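You operate a simulated robot arm through the tools that you are given. There is no shell and no other tool. Be economical: measure what you need, move in short steps, check, and stop when the job is done.

The job below is to be done with a simulated robot arm. You get a single attempt, and the scene is never put back.

JOB
Stand the sand scoop beside the orange bar. It goes on the side that lies toward x -0.7, y +0.7 (a direction in the base frame), with about 3 cm between them.
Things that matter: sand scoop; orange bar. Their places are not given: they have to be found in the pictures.

The check looks at the end state, three seconds after you hand in, the way a careful person would. Anything else that was tipped, shoved, dropped, spilled or broken makes it a failure.

ROBOT AND FRAMES
A 6-joint arm with a two-finger parallel gripper, fixed in place. Base frame: the origin is at the foot of the arm, x ahead of it, y to its left, z up; the work surface is at about z = 820. Lengths are in mm, angles in rad, forces in N, time in s.
With the tool pointing down near the work surface it reaches from about 260 to 680 mm from the base axis. Its first joint turns from -1.152 to 1.152 rad. Payload 2.9 kg.
The TCP is the grasp point between the finger pads, 30 mm short of the fingertips. In the tool frame z runs along the fingers and y along their closing line. Largest opening 110 mm; finger width 20, thickness 10; the body of the gripper, 48 by 112 mm, starts 55 mm behind the TCP.
Orientation is that of the tool frame in the base frame, as a unit quaternion [x, y, z, w]. With the fingers straight down and closing along the base's y, the tool's x points along the base's -x, its y along +y and its z along -z.

CONTROLS
- The arm moves only by the tool drive_tool. Its arguments are lists of equal length, an entry for each row: "xyz": the shift along the tool's x, y, z in mm, a list of three; "spin": the turn about the tool's z in rad. In form: {"xyz": [[dx, dy, dz], ...], "spin": [spin, ...]}. A call has 1 to 10 rows; each row is the pose to reach, as a shift and turn from the pose commanded when the call began, along the tool's axes at that moment. "grip" is the closure, from 0 (fully open) to 1 (shut), set as the call begins (left out, the last holds). Each row takes 0.2 s and may step no farther than 50 mm and 0.15 rad from the row before; otherwise, or with a gripper value out of range, the whole call is refused. Where a pose cannot be reached the arm comes as near as it can. A force on the tool above 40 N (or 10 N above the force at the start of the call, whichever is more), or a blocked arm, ends the call early, and 0.2 s more pass. The fingers move at their own pace (about 108 mm/s each) and stop on an object; they squeeze with about 23 N. The grip force told is the motor's: it shows also when the fingers shut on nothing. Time passes only in rows, and 0.2 s behind the last, so rows that repeat a pose let the fingers close. The reply holds the time, the measured pose of the TCP, the force on the tool along the base axes, the opening and the grip force, in the units named above and with some noise, and new pictures: "pictures" is both (left out), scene, wrist or none.
- Cameras (640 x 400 px; columns grow to the right, rows downward): "scene" is fixed at [85, 456.9, 1365.4]; the picture's right is [-0.58, -0.82, 0.00], its down [-0.59, 0.41, -0.69] and it looks along [0.57, -0.40, -0.72] (base axes); focal length 315 px, centre (320, 200). "wrist" rides on the gripper at [-36, 0, -57] in the tool frame; the picture's right is [0.00, -1.00, 0.00], its down [0.97, 0.00, -0.24] and it looks along [0.24, 0.00, 0.97] (tool axes); focal length 218 px, centre (320, 200).
- measure_at(camera, pixels): for up to 12 pixels [column, row] of the newest picture of that camera ("zoom" is the newest enlarged one), the place [x, y, z] in the base frame of the surface seen there, good to about 2 mm. It takes no simulated time.
- zoom(camera, box): a new picture of the part [left, top, right, bottom] of that camera's present view, enlarged. It takes no simulated time.
- finish_job(): hands the job in; it is judged then, once.

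Keep the steps short. Do not move on a guess: measure, check each grasp and each placing, and mend mistakes. In all there are 60 turns and 120 pictures (those below and enlarged ones count). Leave the gripper open and the arm clear of the work at the hand-in unless told otherwise, and finish with a single line.

The tools are called after ">>>" as name(argument=value, ...) on one line, values as JSON. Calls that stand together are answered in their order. drive_tool: Moves the arm, as the interface text tells. Its arguments: {"type":"object","properties":{"xyz":{"type":"array","items":{"type":"array","items":{"type":"number"}}},"spin":{"type":"array","items":{"type":"number"}},"grip":{"type":"number"},"pictures":{"type":"string","enum":["both","scene","wrist","none"]}},"required":["xyz","spin"]} The other tools are called the same way: measure_at (camera, pixels) gives the place of the surface under pixels of a picture; zoom (camera, box) takes an enlarged picture of a part of a camera's view; finish_job () hands the job in.

At the start:

```text
time_s: 0.0
eef_pos: [368.1, 111.0, 1091.9]
tool_rot: [0.001, 1.0, 0.0, 0.0]
force: [-0.2, -0.6, -0.1]
opening: 109.9
finger_force: 0.1
```

scene: 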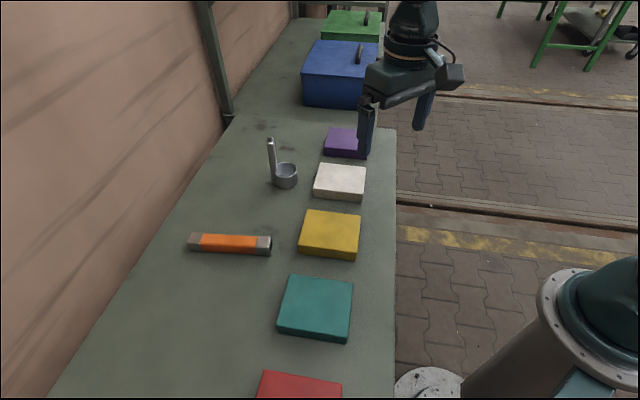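
wrist: 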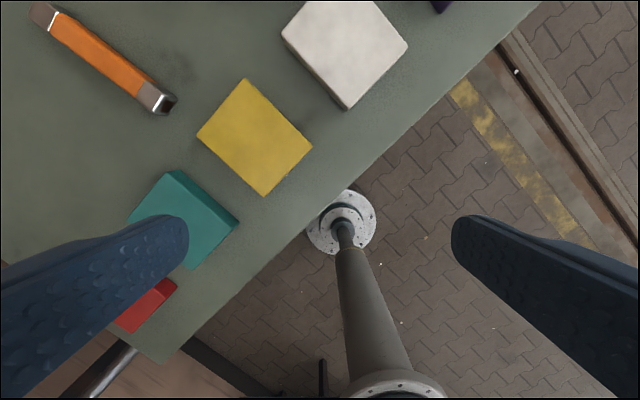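

I see the scoop (cup with upright handle) near scene (283,170) and the orange bar near (230,244). I'll enlarge both and measure them.

>>> zoom(camera="scene", box=[240, 120, 340, 200])

>>> measure_at(camera="scene", pixels=[[190, 240], [202, 234], [257, 237], [270, 237], [270, 252], [188, 247], [230, 243], [270, 140], [272, 165], [286, 168], [286, 185], [250, 200]])

```text
5.00 times, centred on (290, 160) of scene
```

zoom: 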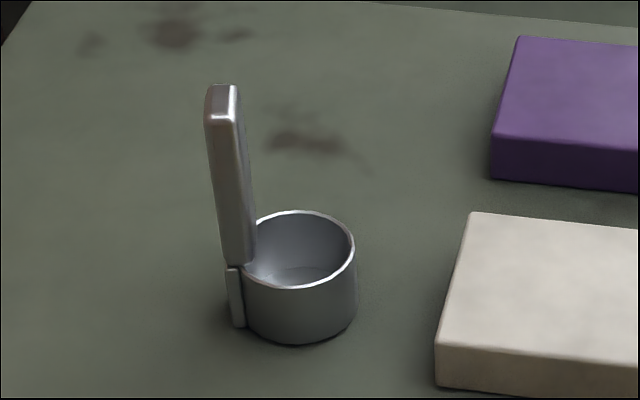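

```text
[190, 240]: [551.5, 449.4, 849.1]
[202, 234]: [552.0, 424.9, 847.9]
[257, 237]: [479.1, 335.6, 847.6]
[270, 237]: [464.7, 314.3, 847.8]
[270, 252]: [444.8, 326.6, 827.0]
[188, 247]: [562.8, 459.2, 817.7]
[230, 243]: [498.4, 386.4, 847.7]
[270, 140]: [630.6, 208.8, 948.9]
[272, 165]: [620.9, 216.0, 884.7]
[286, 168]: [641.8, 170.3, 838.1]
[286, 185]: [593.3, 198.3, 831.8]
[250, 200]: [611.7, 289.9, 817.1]
```

The scoop looks empty, with an upright handle. I'll measure it in detail in this enlarged view.

>>> measure_at(camera="zoom", pixels=[[220, 90], [220, 122], [210, 122], [236, 118], [232, 200], [225, 255], [247, 255], [300, 213], [353, 250], [298, 287], [300, 335], [290, 275]])

>>> zoom(camera="scene", box=[170, 210, 290, 285])

```text
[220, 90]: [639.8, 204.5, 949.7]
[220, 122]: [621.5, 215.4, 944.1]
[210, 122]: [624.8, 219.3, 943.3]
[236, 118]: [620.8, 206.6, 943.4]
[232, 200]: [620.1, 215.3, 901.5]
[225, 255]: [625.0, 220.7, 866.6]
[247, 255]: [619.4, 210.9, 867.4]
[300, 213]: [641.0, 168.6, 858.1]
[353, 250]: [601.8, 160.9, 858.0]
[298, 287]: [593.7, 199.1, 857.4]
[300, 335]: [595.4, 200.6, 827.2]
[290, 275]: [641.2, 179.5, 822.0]
```

```text
5.33 times, centred on (230, 248) of scene
```

zoom: 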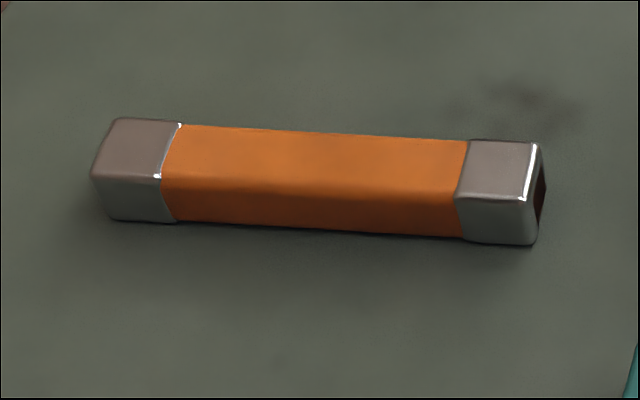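

The handle stands at about (630,211), top at z 950, and the cup centre is near (617,184). Next I'll measure the bar edges.

>>> measure_at(camera="zoom", pixels=[[118, 120], [98, 175], [108, 215], [178, 217], [320, 180], [320, 133], [320, 228], [460, 190], [535, 145], [520, 195], [528, 242], [320, 300]])

>>> measure_at(camera="scene", pixels=[[285, 280], [352, 283], [277, 332], [346, 343], [303, 212], [299, 247], [358, 258], [200, 300], [240, 300], [258, 372]])

```text
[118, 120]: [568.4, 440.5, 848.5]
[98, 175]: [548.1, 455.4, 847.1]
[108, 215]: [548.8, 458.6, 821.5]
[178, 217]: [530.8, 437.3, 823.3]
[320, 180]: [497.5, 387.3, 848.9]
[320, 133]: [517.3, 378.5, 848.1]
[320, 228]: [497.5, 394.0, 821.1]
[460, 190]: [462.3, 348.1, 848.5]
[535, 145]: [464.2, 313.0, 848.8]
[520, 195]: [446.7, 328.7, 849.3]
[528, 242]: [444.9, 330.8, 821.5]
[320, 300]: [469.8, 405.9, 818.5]
```

```text
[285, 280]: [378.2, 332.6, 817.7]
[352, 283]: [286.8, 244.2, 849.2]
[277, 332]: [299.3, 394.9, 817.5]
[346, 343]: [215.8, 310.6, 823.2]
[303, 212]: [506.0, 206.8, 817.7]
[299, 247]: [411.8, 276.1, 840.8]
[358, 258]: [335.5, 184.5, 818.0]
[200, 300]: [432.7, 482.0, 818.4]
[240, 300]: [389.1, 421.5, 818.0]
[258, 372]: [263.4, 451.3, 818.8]
```

Bar centre is about (507,384) and its near side faces (-0.78,0.62), so the cup's target is about (455,431). I'll first move to a pose short of the handle at height 1020, turned 0.44 rad, and look with the wrist camera. That area is free of anything tall.

>>> drive_tool(xyz=[[-38, 16, 14], [-76, 32, 28], [-114, 48, 42], [-152, 64, 56], [-182, 79, 72], [-182, 79, 72]], spin=[0.09, 0.18, 0.27, 0.36, 0.44, 0.44], grip=0)

>>> measure_at(camera="scene", pixels=[[305, 70], [308, 104], [325, 150]])

```text
time_s: 1.4
eef_pos: [550.9, 191.4, 1020.2]
tool_rot: [0.22, 0.976, 0.0, 0.0]
force: [-0.7, 0.6, -0.4]
opening: 110.1
finger_force: 0.1
```

scene: 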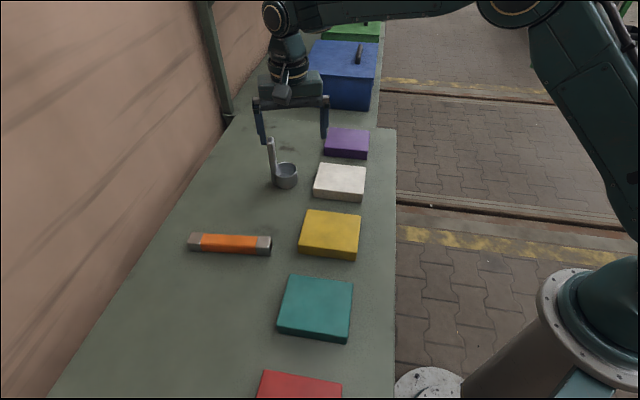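
wrist: 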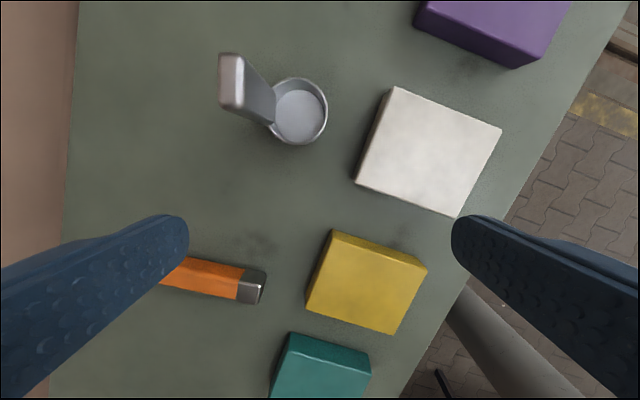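

```text
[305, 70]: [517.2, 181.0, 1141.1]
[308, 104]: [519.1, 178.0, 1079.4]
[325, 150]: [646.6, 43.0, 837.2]
```

I see the handle top at wrist (230,85), almost aligned with the tool axes. I'll enlarge it and measure.

>>> zoom(camera="wrist", box=[200, 40, 344, 160])

>>> measure_at(camera="wrist", pixels=[[222, 57], [238, 57], [223, 105], [240, 105], [231, 65], [231, 98], [299, 80], [300, 143], [326, 110], [298, 115], [272, 118]])

```text
3.33 times, centred on (272, 100) of wrist
```

zoom: 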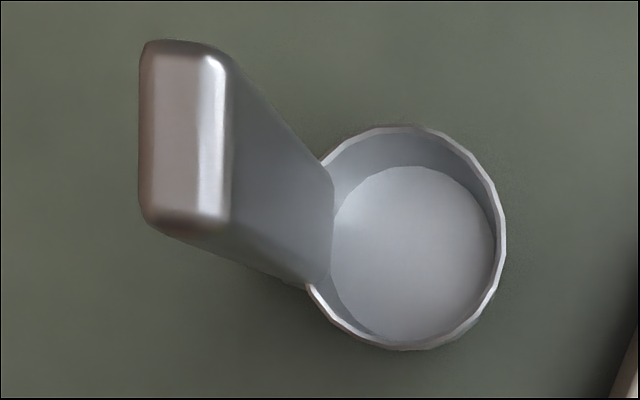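

```text
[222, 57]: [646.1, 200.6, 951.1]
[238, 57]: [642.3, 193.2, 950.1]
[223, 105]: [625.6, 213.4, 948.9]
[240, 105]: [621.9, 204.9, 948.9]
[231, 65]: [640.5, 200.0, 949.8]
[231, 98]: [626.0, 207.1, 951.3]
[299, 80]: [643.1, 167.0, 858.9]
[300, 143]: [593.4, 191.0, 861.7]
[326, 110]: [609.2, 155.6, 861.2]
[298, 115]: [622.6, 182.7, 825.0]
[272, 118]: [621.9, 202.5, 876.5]
```

The handle is aligned with the tool, and its top centre is about (634,203). I'll move over it at the same height and check.

>>> drive_tool(xyz=[[-25, 15, 0], [-50, 32, 0], [-70, 46, 0], [-70, 46, 0]], spin=[0, 0, 0, 0])

```text
time_s: 2.4
eef_pos: [631.4, 202.4, 1018.0]
tool_rot: [0.218, 0.976, -0.002, -0.001]
force: [-0.2, 0.2, -0.4]
opening: 110.0
finger_force: 0.1
```

scene: 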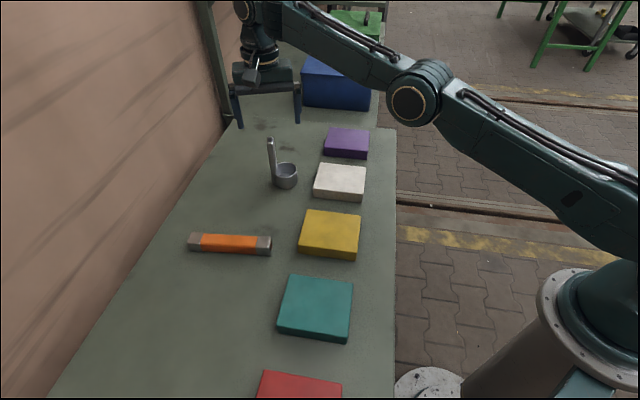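
wrist: 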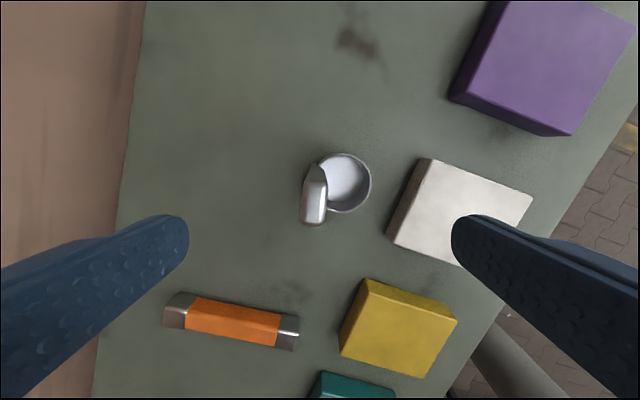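

The handle now sits between the fingers, at wrist (314,195). I'll measure its top again for exact centring.

>>> zoom(camera="wrist", box=[288, 140, 384, 235])

>>> measure_at(camera="wrist", pixels=[[305, 178], [305, 218], [320, 218], [323, 178], [312, 180], [312, 215], [345, 154], [345, 211], [370, 182], [313, 198]])

```text
4.21 times, centred on (336, 188) of wrist
```

zoom: 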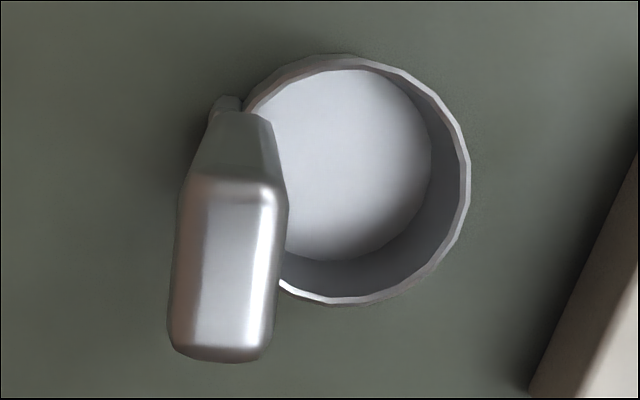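

```text
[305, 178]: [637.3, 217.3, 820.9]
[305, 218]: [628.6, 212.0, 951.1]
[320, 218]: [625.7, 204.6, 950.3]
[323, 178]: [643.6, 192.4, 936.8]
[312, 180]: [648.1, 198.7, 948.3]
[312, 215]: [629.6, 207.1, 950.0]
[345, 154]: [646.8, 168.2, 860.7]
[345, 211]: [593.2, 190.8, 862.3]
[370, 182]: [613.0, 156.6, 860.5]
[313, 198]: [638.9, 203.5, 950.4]
```

The handle is turned about 0.08 rad further than the tool, with its centre at about (636,203.5). I'll spin +0.08 and go down 55 mm, with the tips well outside the handle.

>>> drive_tool(xyz=[[-1, 1, 10], [-2, 1, 30], [-2, 1, 55], [-2, 1, 55]], spin=[0.04, 0.08, 0.08, 0.08])

```text
time_s: 3.4
eef_pos: [636.7, 202.8, 963.3]
tool_rot: [0.257, 0.966, 0.001, 0.0]
force: [-0.1, 0.2, 0.9]
opening: 109.7
finger_force: 0.0
```

scene: 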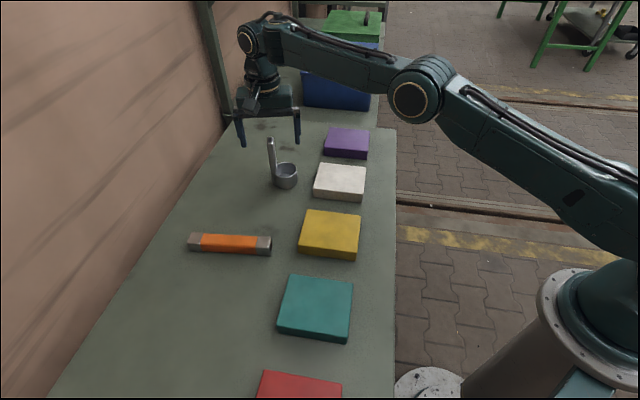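
wrist: 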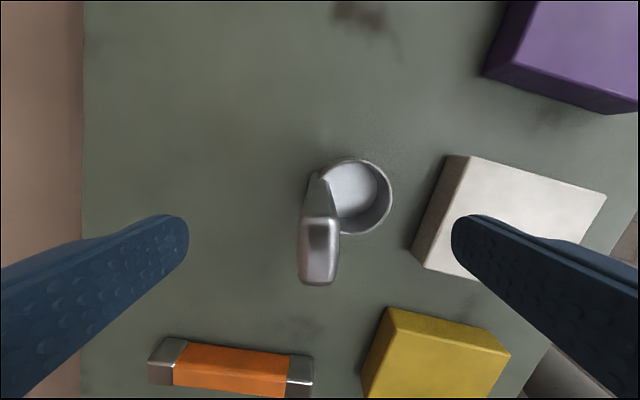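

The handle is centred at wrist (319,252). I'll go down 28 mm to z≈935 and then close.

>>> drive_tool(xyz=[[0, 0, 15], [0, 0, 28], [0, 0, 28]], spin=[0, 0, 0], pictures="wrist")

>>> zoom(camera="wrist", box=[240, 160, 440, 330])

```text
time_s: 4.2
eef_pos: [635.7, 202.6, 935.3]
tool_rot: [0.258, 0.966, 0.0, 0.0]
force: [0.2, 0.6, -0.3]
opening: 110.0
finger_force: 0.1
```

wrist: 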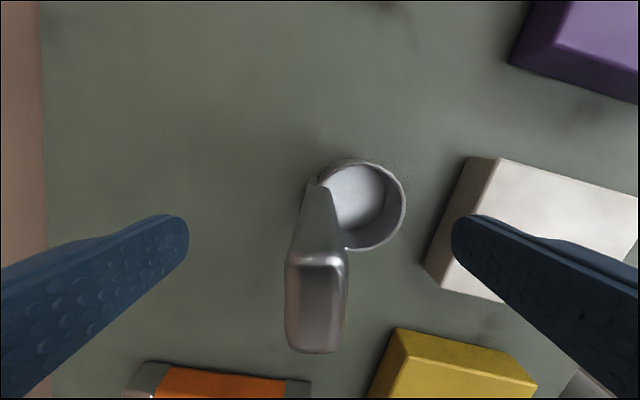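

```text
2.35 times, centred on (340, 245) of wrist
```

zoom: 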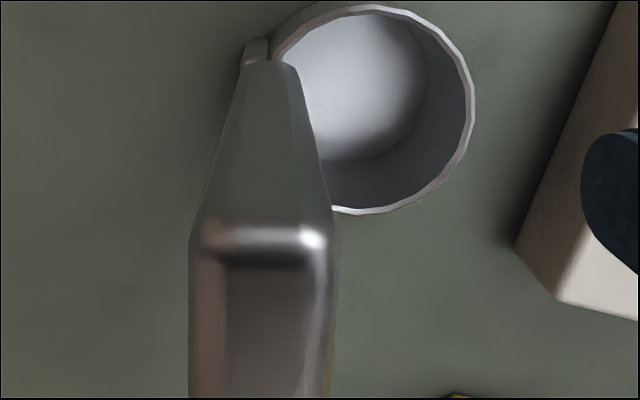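

The alignment is good and the tips (z≈905) are above everything else. I'll close on the handle.

>>> drive_tool(xyz=[[0, 0, 0], [0, 0, 0], [0, 0, 0], [0, 0, 0], [0, 0, 0]], spin=[0, 0, 0, 0, 0], grip=1)

```text
time_s: 5.4
eef_pos: [636.6, 202.5, 937.1]
tool_rot: [0.257, 0.966, 0.0, 0.0]
force: [-0.5, -0.1, 0.6]
opening: 15.7
finger_force: 22.9
```

scene: 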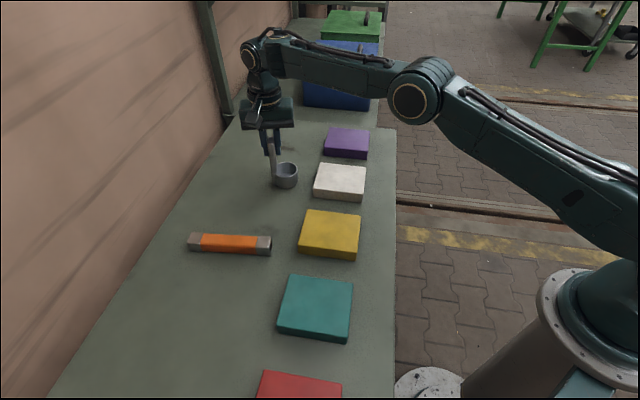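
wrist: 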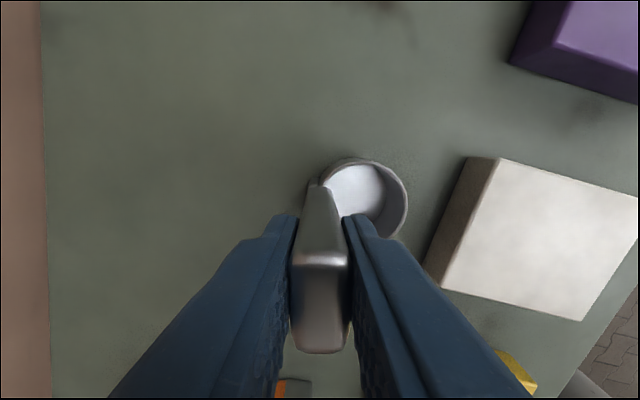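

The grip holds, with opening 15.7 and force 22.9. I'll lift gently, and pull a little toward the base once clear.

>>> drive_tool(xyz=[[0, 0, -8], [0, 0, -20], [8, 0, -40], [20, 0, -62], [20, 0, -62]], spin=[0, 0, 0, 0, 0])

```text
time_s: 6.6
eef_pos: [617.4, 213.0, 998.7]
tool_rot: [0.258, 0.966, -0.001, 0.001]
force: [-0.1, 0.2, -0.2]
opening: 15.6
finger_force: 23.2
```

scene: 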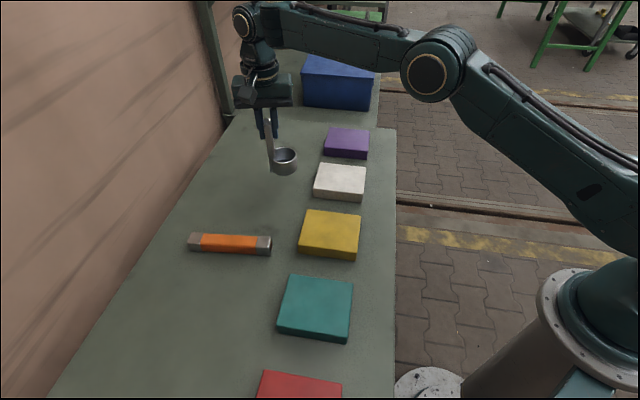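
wrist: 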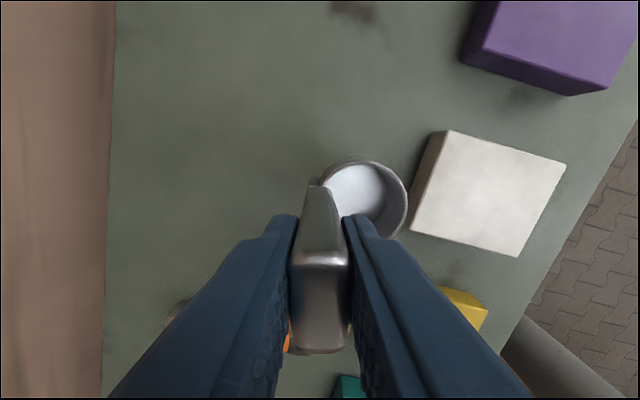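

The scoop is lifted with no slip, and its bottom is at about z 880 (the bar's top is 849). Before carrying it I'll check where the wall is on the far side of the target.

>>> measure_at(camera="scene", pixels=[[150, 250], [120, 300], [110, 320], [80, 200], [272, 172], [286, 151], [286, 172]])

```text
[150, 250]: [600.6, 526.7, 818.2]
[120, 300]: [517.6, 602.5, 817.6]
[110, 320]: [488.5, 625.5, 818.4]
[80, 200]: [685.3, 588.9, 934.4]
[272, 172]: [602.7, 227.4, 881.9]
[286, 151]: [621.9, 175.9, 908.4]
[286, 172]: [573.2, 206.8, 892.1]
```

The wall is at least 100 mm from the target. I'll carry the scoop at this height to handle position (470,452), passing over the bar with about 30 mm clearance.

>>> drive_tool(xyz=[[20, 11, 0], [50, 27, 0], [82, 45, 0], [116, 63, 0], [150, 82, 0], [184, 101, 0], [215, 118, 0], [236, 130, 0], [247, 135, 0], [247, 135, 0]], spin=[0, 0, 0, 0, 0, 0, 0, 0, 0, 0])

```text
time_s: 8.8
eef_pos: [469.6, 452.7, 999.6]
tool_rot: [0.257, 0.966, 0.0, 0.0]
force: [0.0, 1.0, -1.8]
opening: 15.6
finger_force: 22.0
```

scene: 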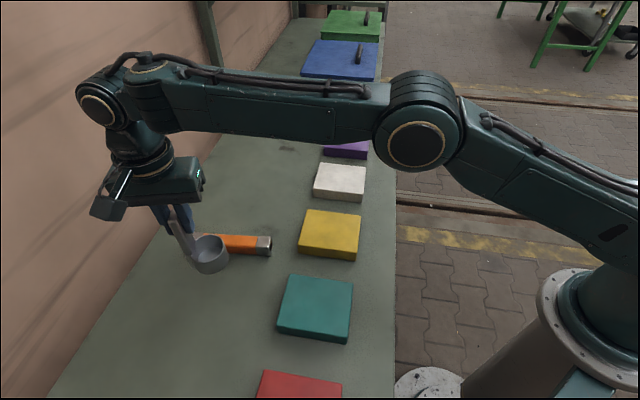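
wrist: 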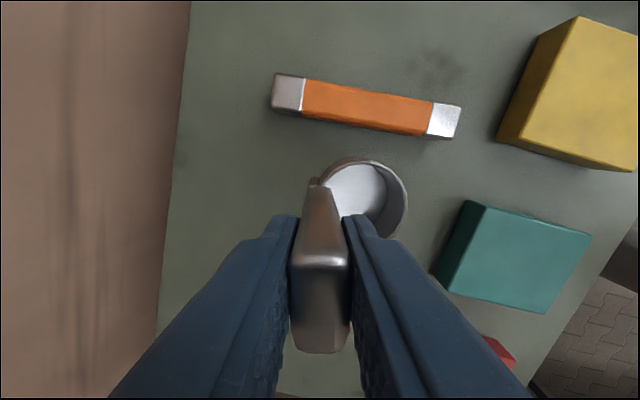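

It has arrived and the bar appears undisturbed. I'll measure the cup rim and the bar from the wrist view before lowering.

>>> measure_at(camera="wrist", pixels=[[358, 160], [405, 200], [385, 235], [335, 170], [360, 190], [290, 113], [365, 131], [430, 138], [350, 140]])

```text
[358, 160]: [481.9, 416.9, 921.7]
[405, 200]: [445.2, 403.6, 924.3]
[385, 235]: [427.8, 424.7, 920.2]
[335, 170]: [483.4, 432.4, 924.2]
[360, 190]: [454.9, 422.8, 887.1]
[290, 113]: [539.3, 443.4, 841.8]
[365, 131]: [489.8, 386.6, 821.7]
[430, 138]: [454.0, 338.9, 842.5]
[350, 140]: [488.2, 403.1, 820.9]
```

The cup centre is about (456,430) with radius 29, so the gap to the bar would be about 26 mm. I'll shift 4 mm outward and go down 56 mm.

>>> drive_tool(xyz=[[4, 0.6, 0], [4, 0.6, 20], [4, 0.6, 40], [4, 0.6, 50], [4, 0.6, 56], [4, 0.6, 56]], spin=[0, 0, 0, 0, 0, 0])

```text
time_s: 10.2
eef_pos: [467.7, 454.3, 943.4]
tool_rot: [0.257, 0.966, 0.0, 0.0]
force: [0.5, -0.4, -1.1]
opening: 15.8
finger_force: 22.6
```

scene: 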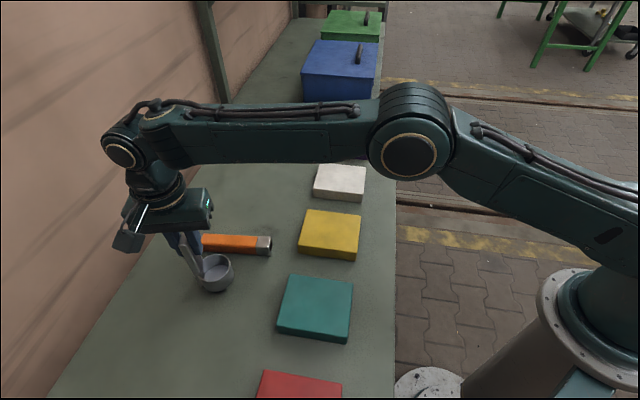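
wrist: 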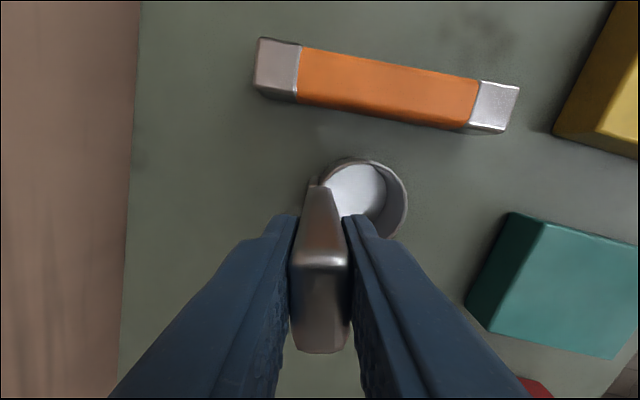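

No contact yet, and the gap looks right. I'll lower the last 6 mm in small steps and watch the force.

>>> drive_tool(xyz=[[0, 0, 2], [0, 0, 4], [0, 0, 6], [0, 0, 6]], spin=[0, 0, 0, 0])

>>> zoom(camera="scene", box=[150, 210, 290, 310])

>>> measure_at(camera="wrist", pixels=[[358, 160], [405, 200], [385, 235], [335, 170], [360, 195]])

```text
time_s: 11.2
eef_pos: [468.2, 454.2, 937.7]
tool_rot: [0.257, 0.966, 0.0, 0.0]
force: [0.2, 0.4, -0.8]
opening: 15.5
finger_force: 23.1
```

scene: 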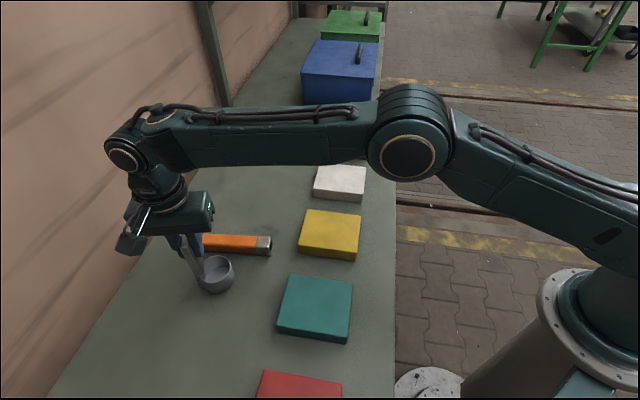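
wrist: 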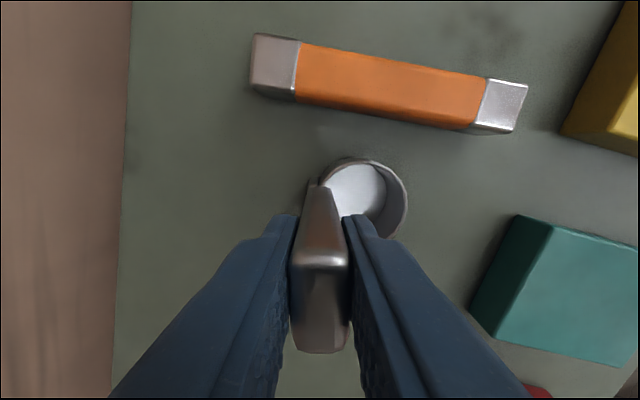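

```text
4.00 times, centred on (220, 260) of scene
```

zoom: 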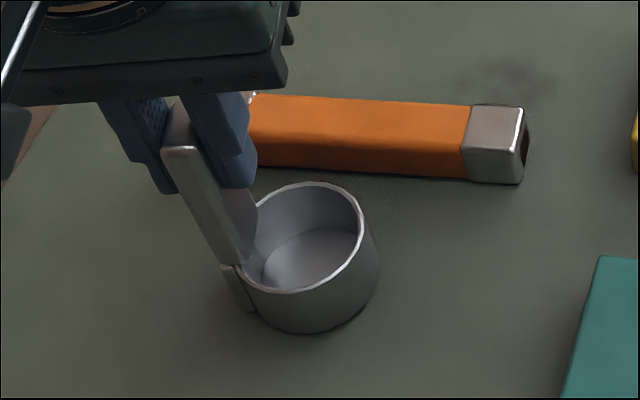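

```text
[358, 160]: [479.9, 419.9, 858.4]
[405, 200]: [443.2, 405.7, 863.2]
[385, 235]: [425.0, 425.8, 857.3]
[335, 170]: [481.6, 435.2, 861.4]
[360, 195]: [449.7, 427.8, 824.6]
```

The rim is back at about z 860, as at the start, but no contact force shows yet. I'll lower by small amounts up to 2 mm to feel the surface.

>>> drive_tool(xyz=[[0, 0, 0.5], [0, 0, 1], [0, 0, 1.5], [0, 0, 1.5]], spin=[0, 0, 0, 0], pictures="none")

```text
time_s: 12.2
eef_pos: [467.8, 454.4, 936.3]
tool_rot: [0.257, 0.966, -0.001, 0.001]
force: [0.4, -1.4, 2.0]
opening: 15.6
finger_force: 23.2
```

The vertical force has gone from about -1 to +2 N, so contact may be starting. One more millimetre to confirm.

>>> drive_tool(xyz=[[0, 0, 0.5], [0, 0, 1], [0, 0, 1]], spin=[0, 0, 0], pictures="none")

```text
time_s: 13.0
eef_pos: [467.7, 453.6, 935.7]
tool_rot: [0.257, 0.966, 0.001, 0.0]
force: [0.9, 0.7, 10.1]
opening: 15.6
finger_force: 22.6
```

Contact is clear at 10 N. I'll ease up 0.7 mm and open the fingers a little, to about 35 mm.

>>> drive_tool(xyz=[[0, 0, -0.7], [0, 0, -0.7]], spin=[0, 0], pictures="none")

>>> drive_tool(xyz=[[0, 0, 0], [0, 0, 0], [0, 0, 0]], spin=[0, 0, 0], grip=0.6)

```text
time_s: 13.6
eef_pos: [466.7, 455.0, 937.2]
tool_rot: [0.258, 0.966, 0.001, 0.0]
force: [1.2, 0.3, 13.1]
opening: 15.5
finger_force: 23.1
```

```text
time_s: 14.4
eef_pos: [467.2, 454.2, 935.9]
tool_rot: [0.258, 0.966, 0.0, 0.0]
force: [-0.2, 0.1, 0.2]
opening: 43.7
finger_force: 0.0
```

scene: 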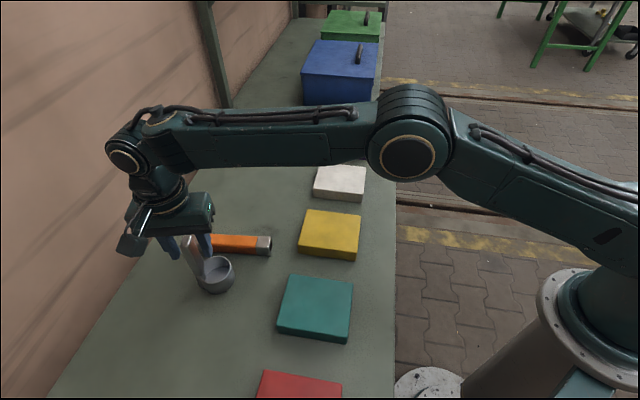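
wrist: 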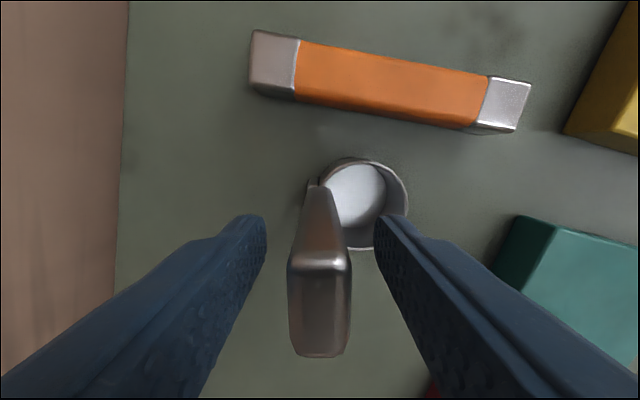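

It's released and standing. I'll go straight up with the fingers clear of the handle on both sides, then move back toward the base.

>>> drive_tool(xyz=[[0, 0, -15], [0, 0, -40], [0, 0, -70], [10, 0, -95], [10, -40, -110], [10, -80, -120], [10, -120, -120], [10, -160, -120], [10, -160, -120]], spin=[0, 0, 0, 0, 0, 0, 0, 0, 0])

>>> drive_tool(xyz=[[0, -30, 0], [0, -60, 0], [0, -60, 0]], spin=[0, 0, 0], grip=0)

>>> zoom(camera="scene", box=[150, 210, 290, 310])

```text
time_s: 16.4
eef_pos: [377.8, 319.8, 1057.2]
tool_rot: [0.258, 0.966, 0.0, 0.0]
force: [0.2, -0.5, 1.1]
opening: 43.9
finger_force: 0.2
```

scene: 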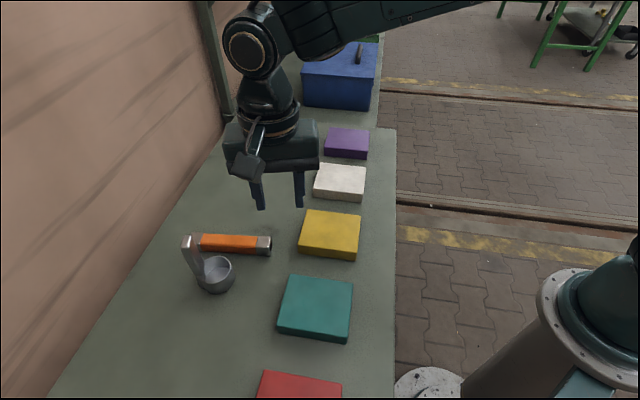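
wrist: 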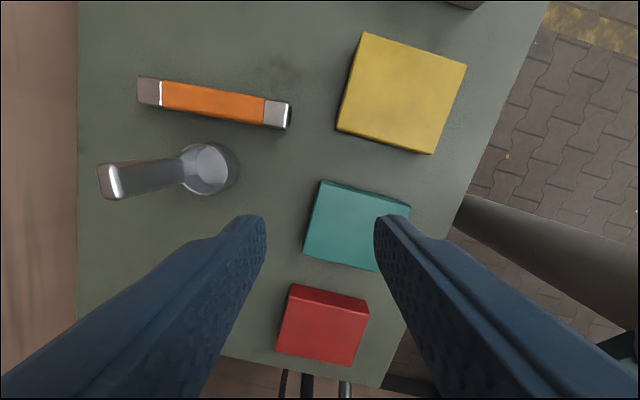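

```text
time_s: 17.2
eef_pos: [348.8, 266.7, 1056.2]
tool_rot: [0.257, 0.966, 0.0, 0.0]
force: [-0.8, -0.9, -0.1]
opening: 110.1
finger_force: 0.0
```

scene: 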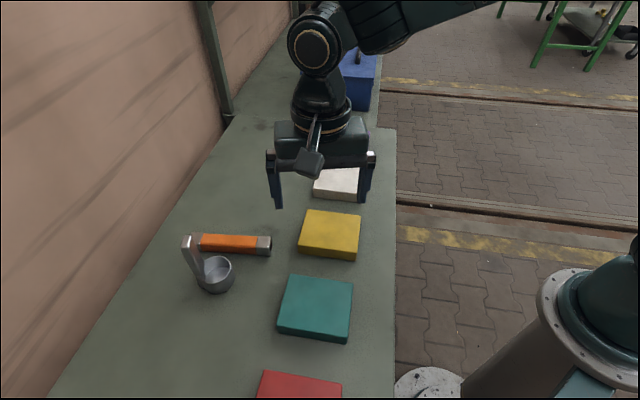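
wrist: 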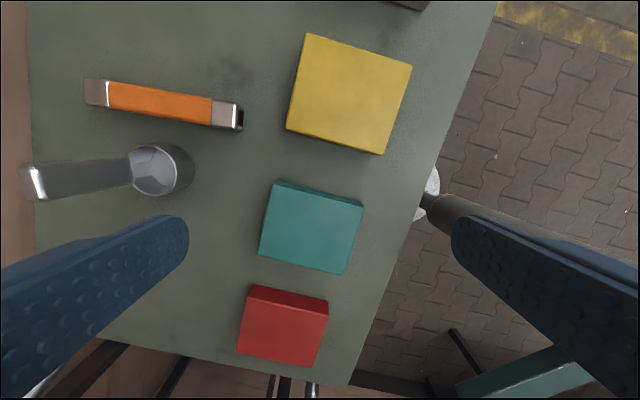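

```text
4.00 times, centred on (220, 260) of scene
```

zoom: 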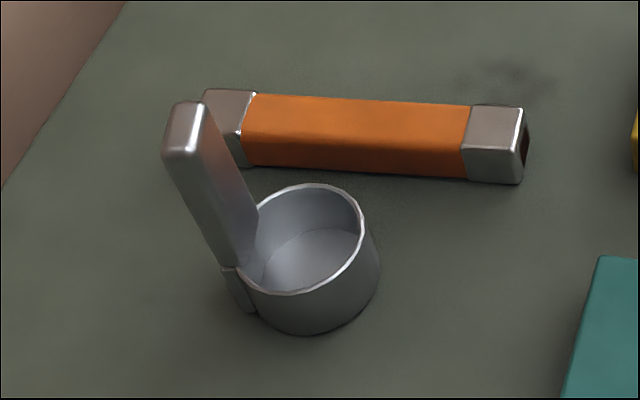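

The scoop stands upright. I'll measure the final cup and bar positions to confirm the gap.

>>> measure_at(camera="zoom", pixels=[[312, 185], [362, 225], [295, 290], [350, 262], [320, 165], [440, 172], [255, 155], [185, 125], [245, 150], [515, 150]])

>>> measure_at(camera="wrist", pixels=[[150, 144], [150, 121], [150, 135], [193, 175], [170, 194], [185, 125]])

```text
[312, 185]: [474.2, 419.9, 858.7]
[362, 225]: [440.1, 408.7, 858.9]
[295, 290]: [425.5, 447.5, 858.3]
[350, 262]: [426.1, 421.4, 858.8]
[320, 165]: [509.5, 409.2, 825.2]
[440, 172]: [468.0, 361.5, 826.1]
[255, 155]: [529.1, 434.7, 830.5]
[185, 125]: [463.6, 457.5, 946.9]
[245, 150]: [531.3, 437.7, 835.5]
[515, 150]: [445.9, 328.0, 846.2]
```

```text
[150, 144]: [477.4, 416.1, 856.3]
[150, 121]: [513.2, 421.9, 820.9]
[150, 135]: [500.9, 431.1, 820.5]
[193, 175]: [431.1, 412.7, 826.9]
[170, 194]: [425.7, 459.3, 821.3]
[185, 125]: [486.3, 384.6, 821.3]
```

The gap between the cup and the bar measures about 29–30 mm, on the requested side. The bar hasn't moved, and the arm is clear with the gripper open, so I'm handing in.

>>> finish_job()

```text
The job is handed in.
```

The sand scoop stands upright about 3 cm from the orange bar, on the side toward (-0.7, +0.7), with the gripper open, the arm clear and nothing else disturbed.
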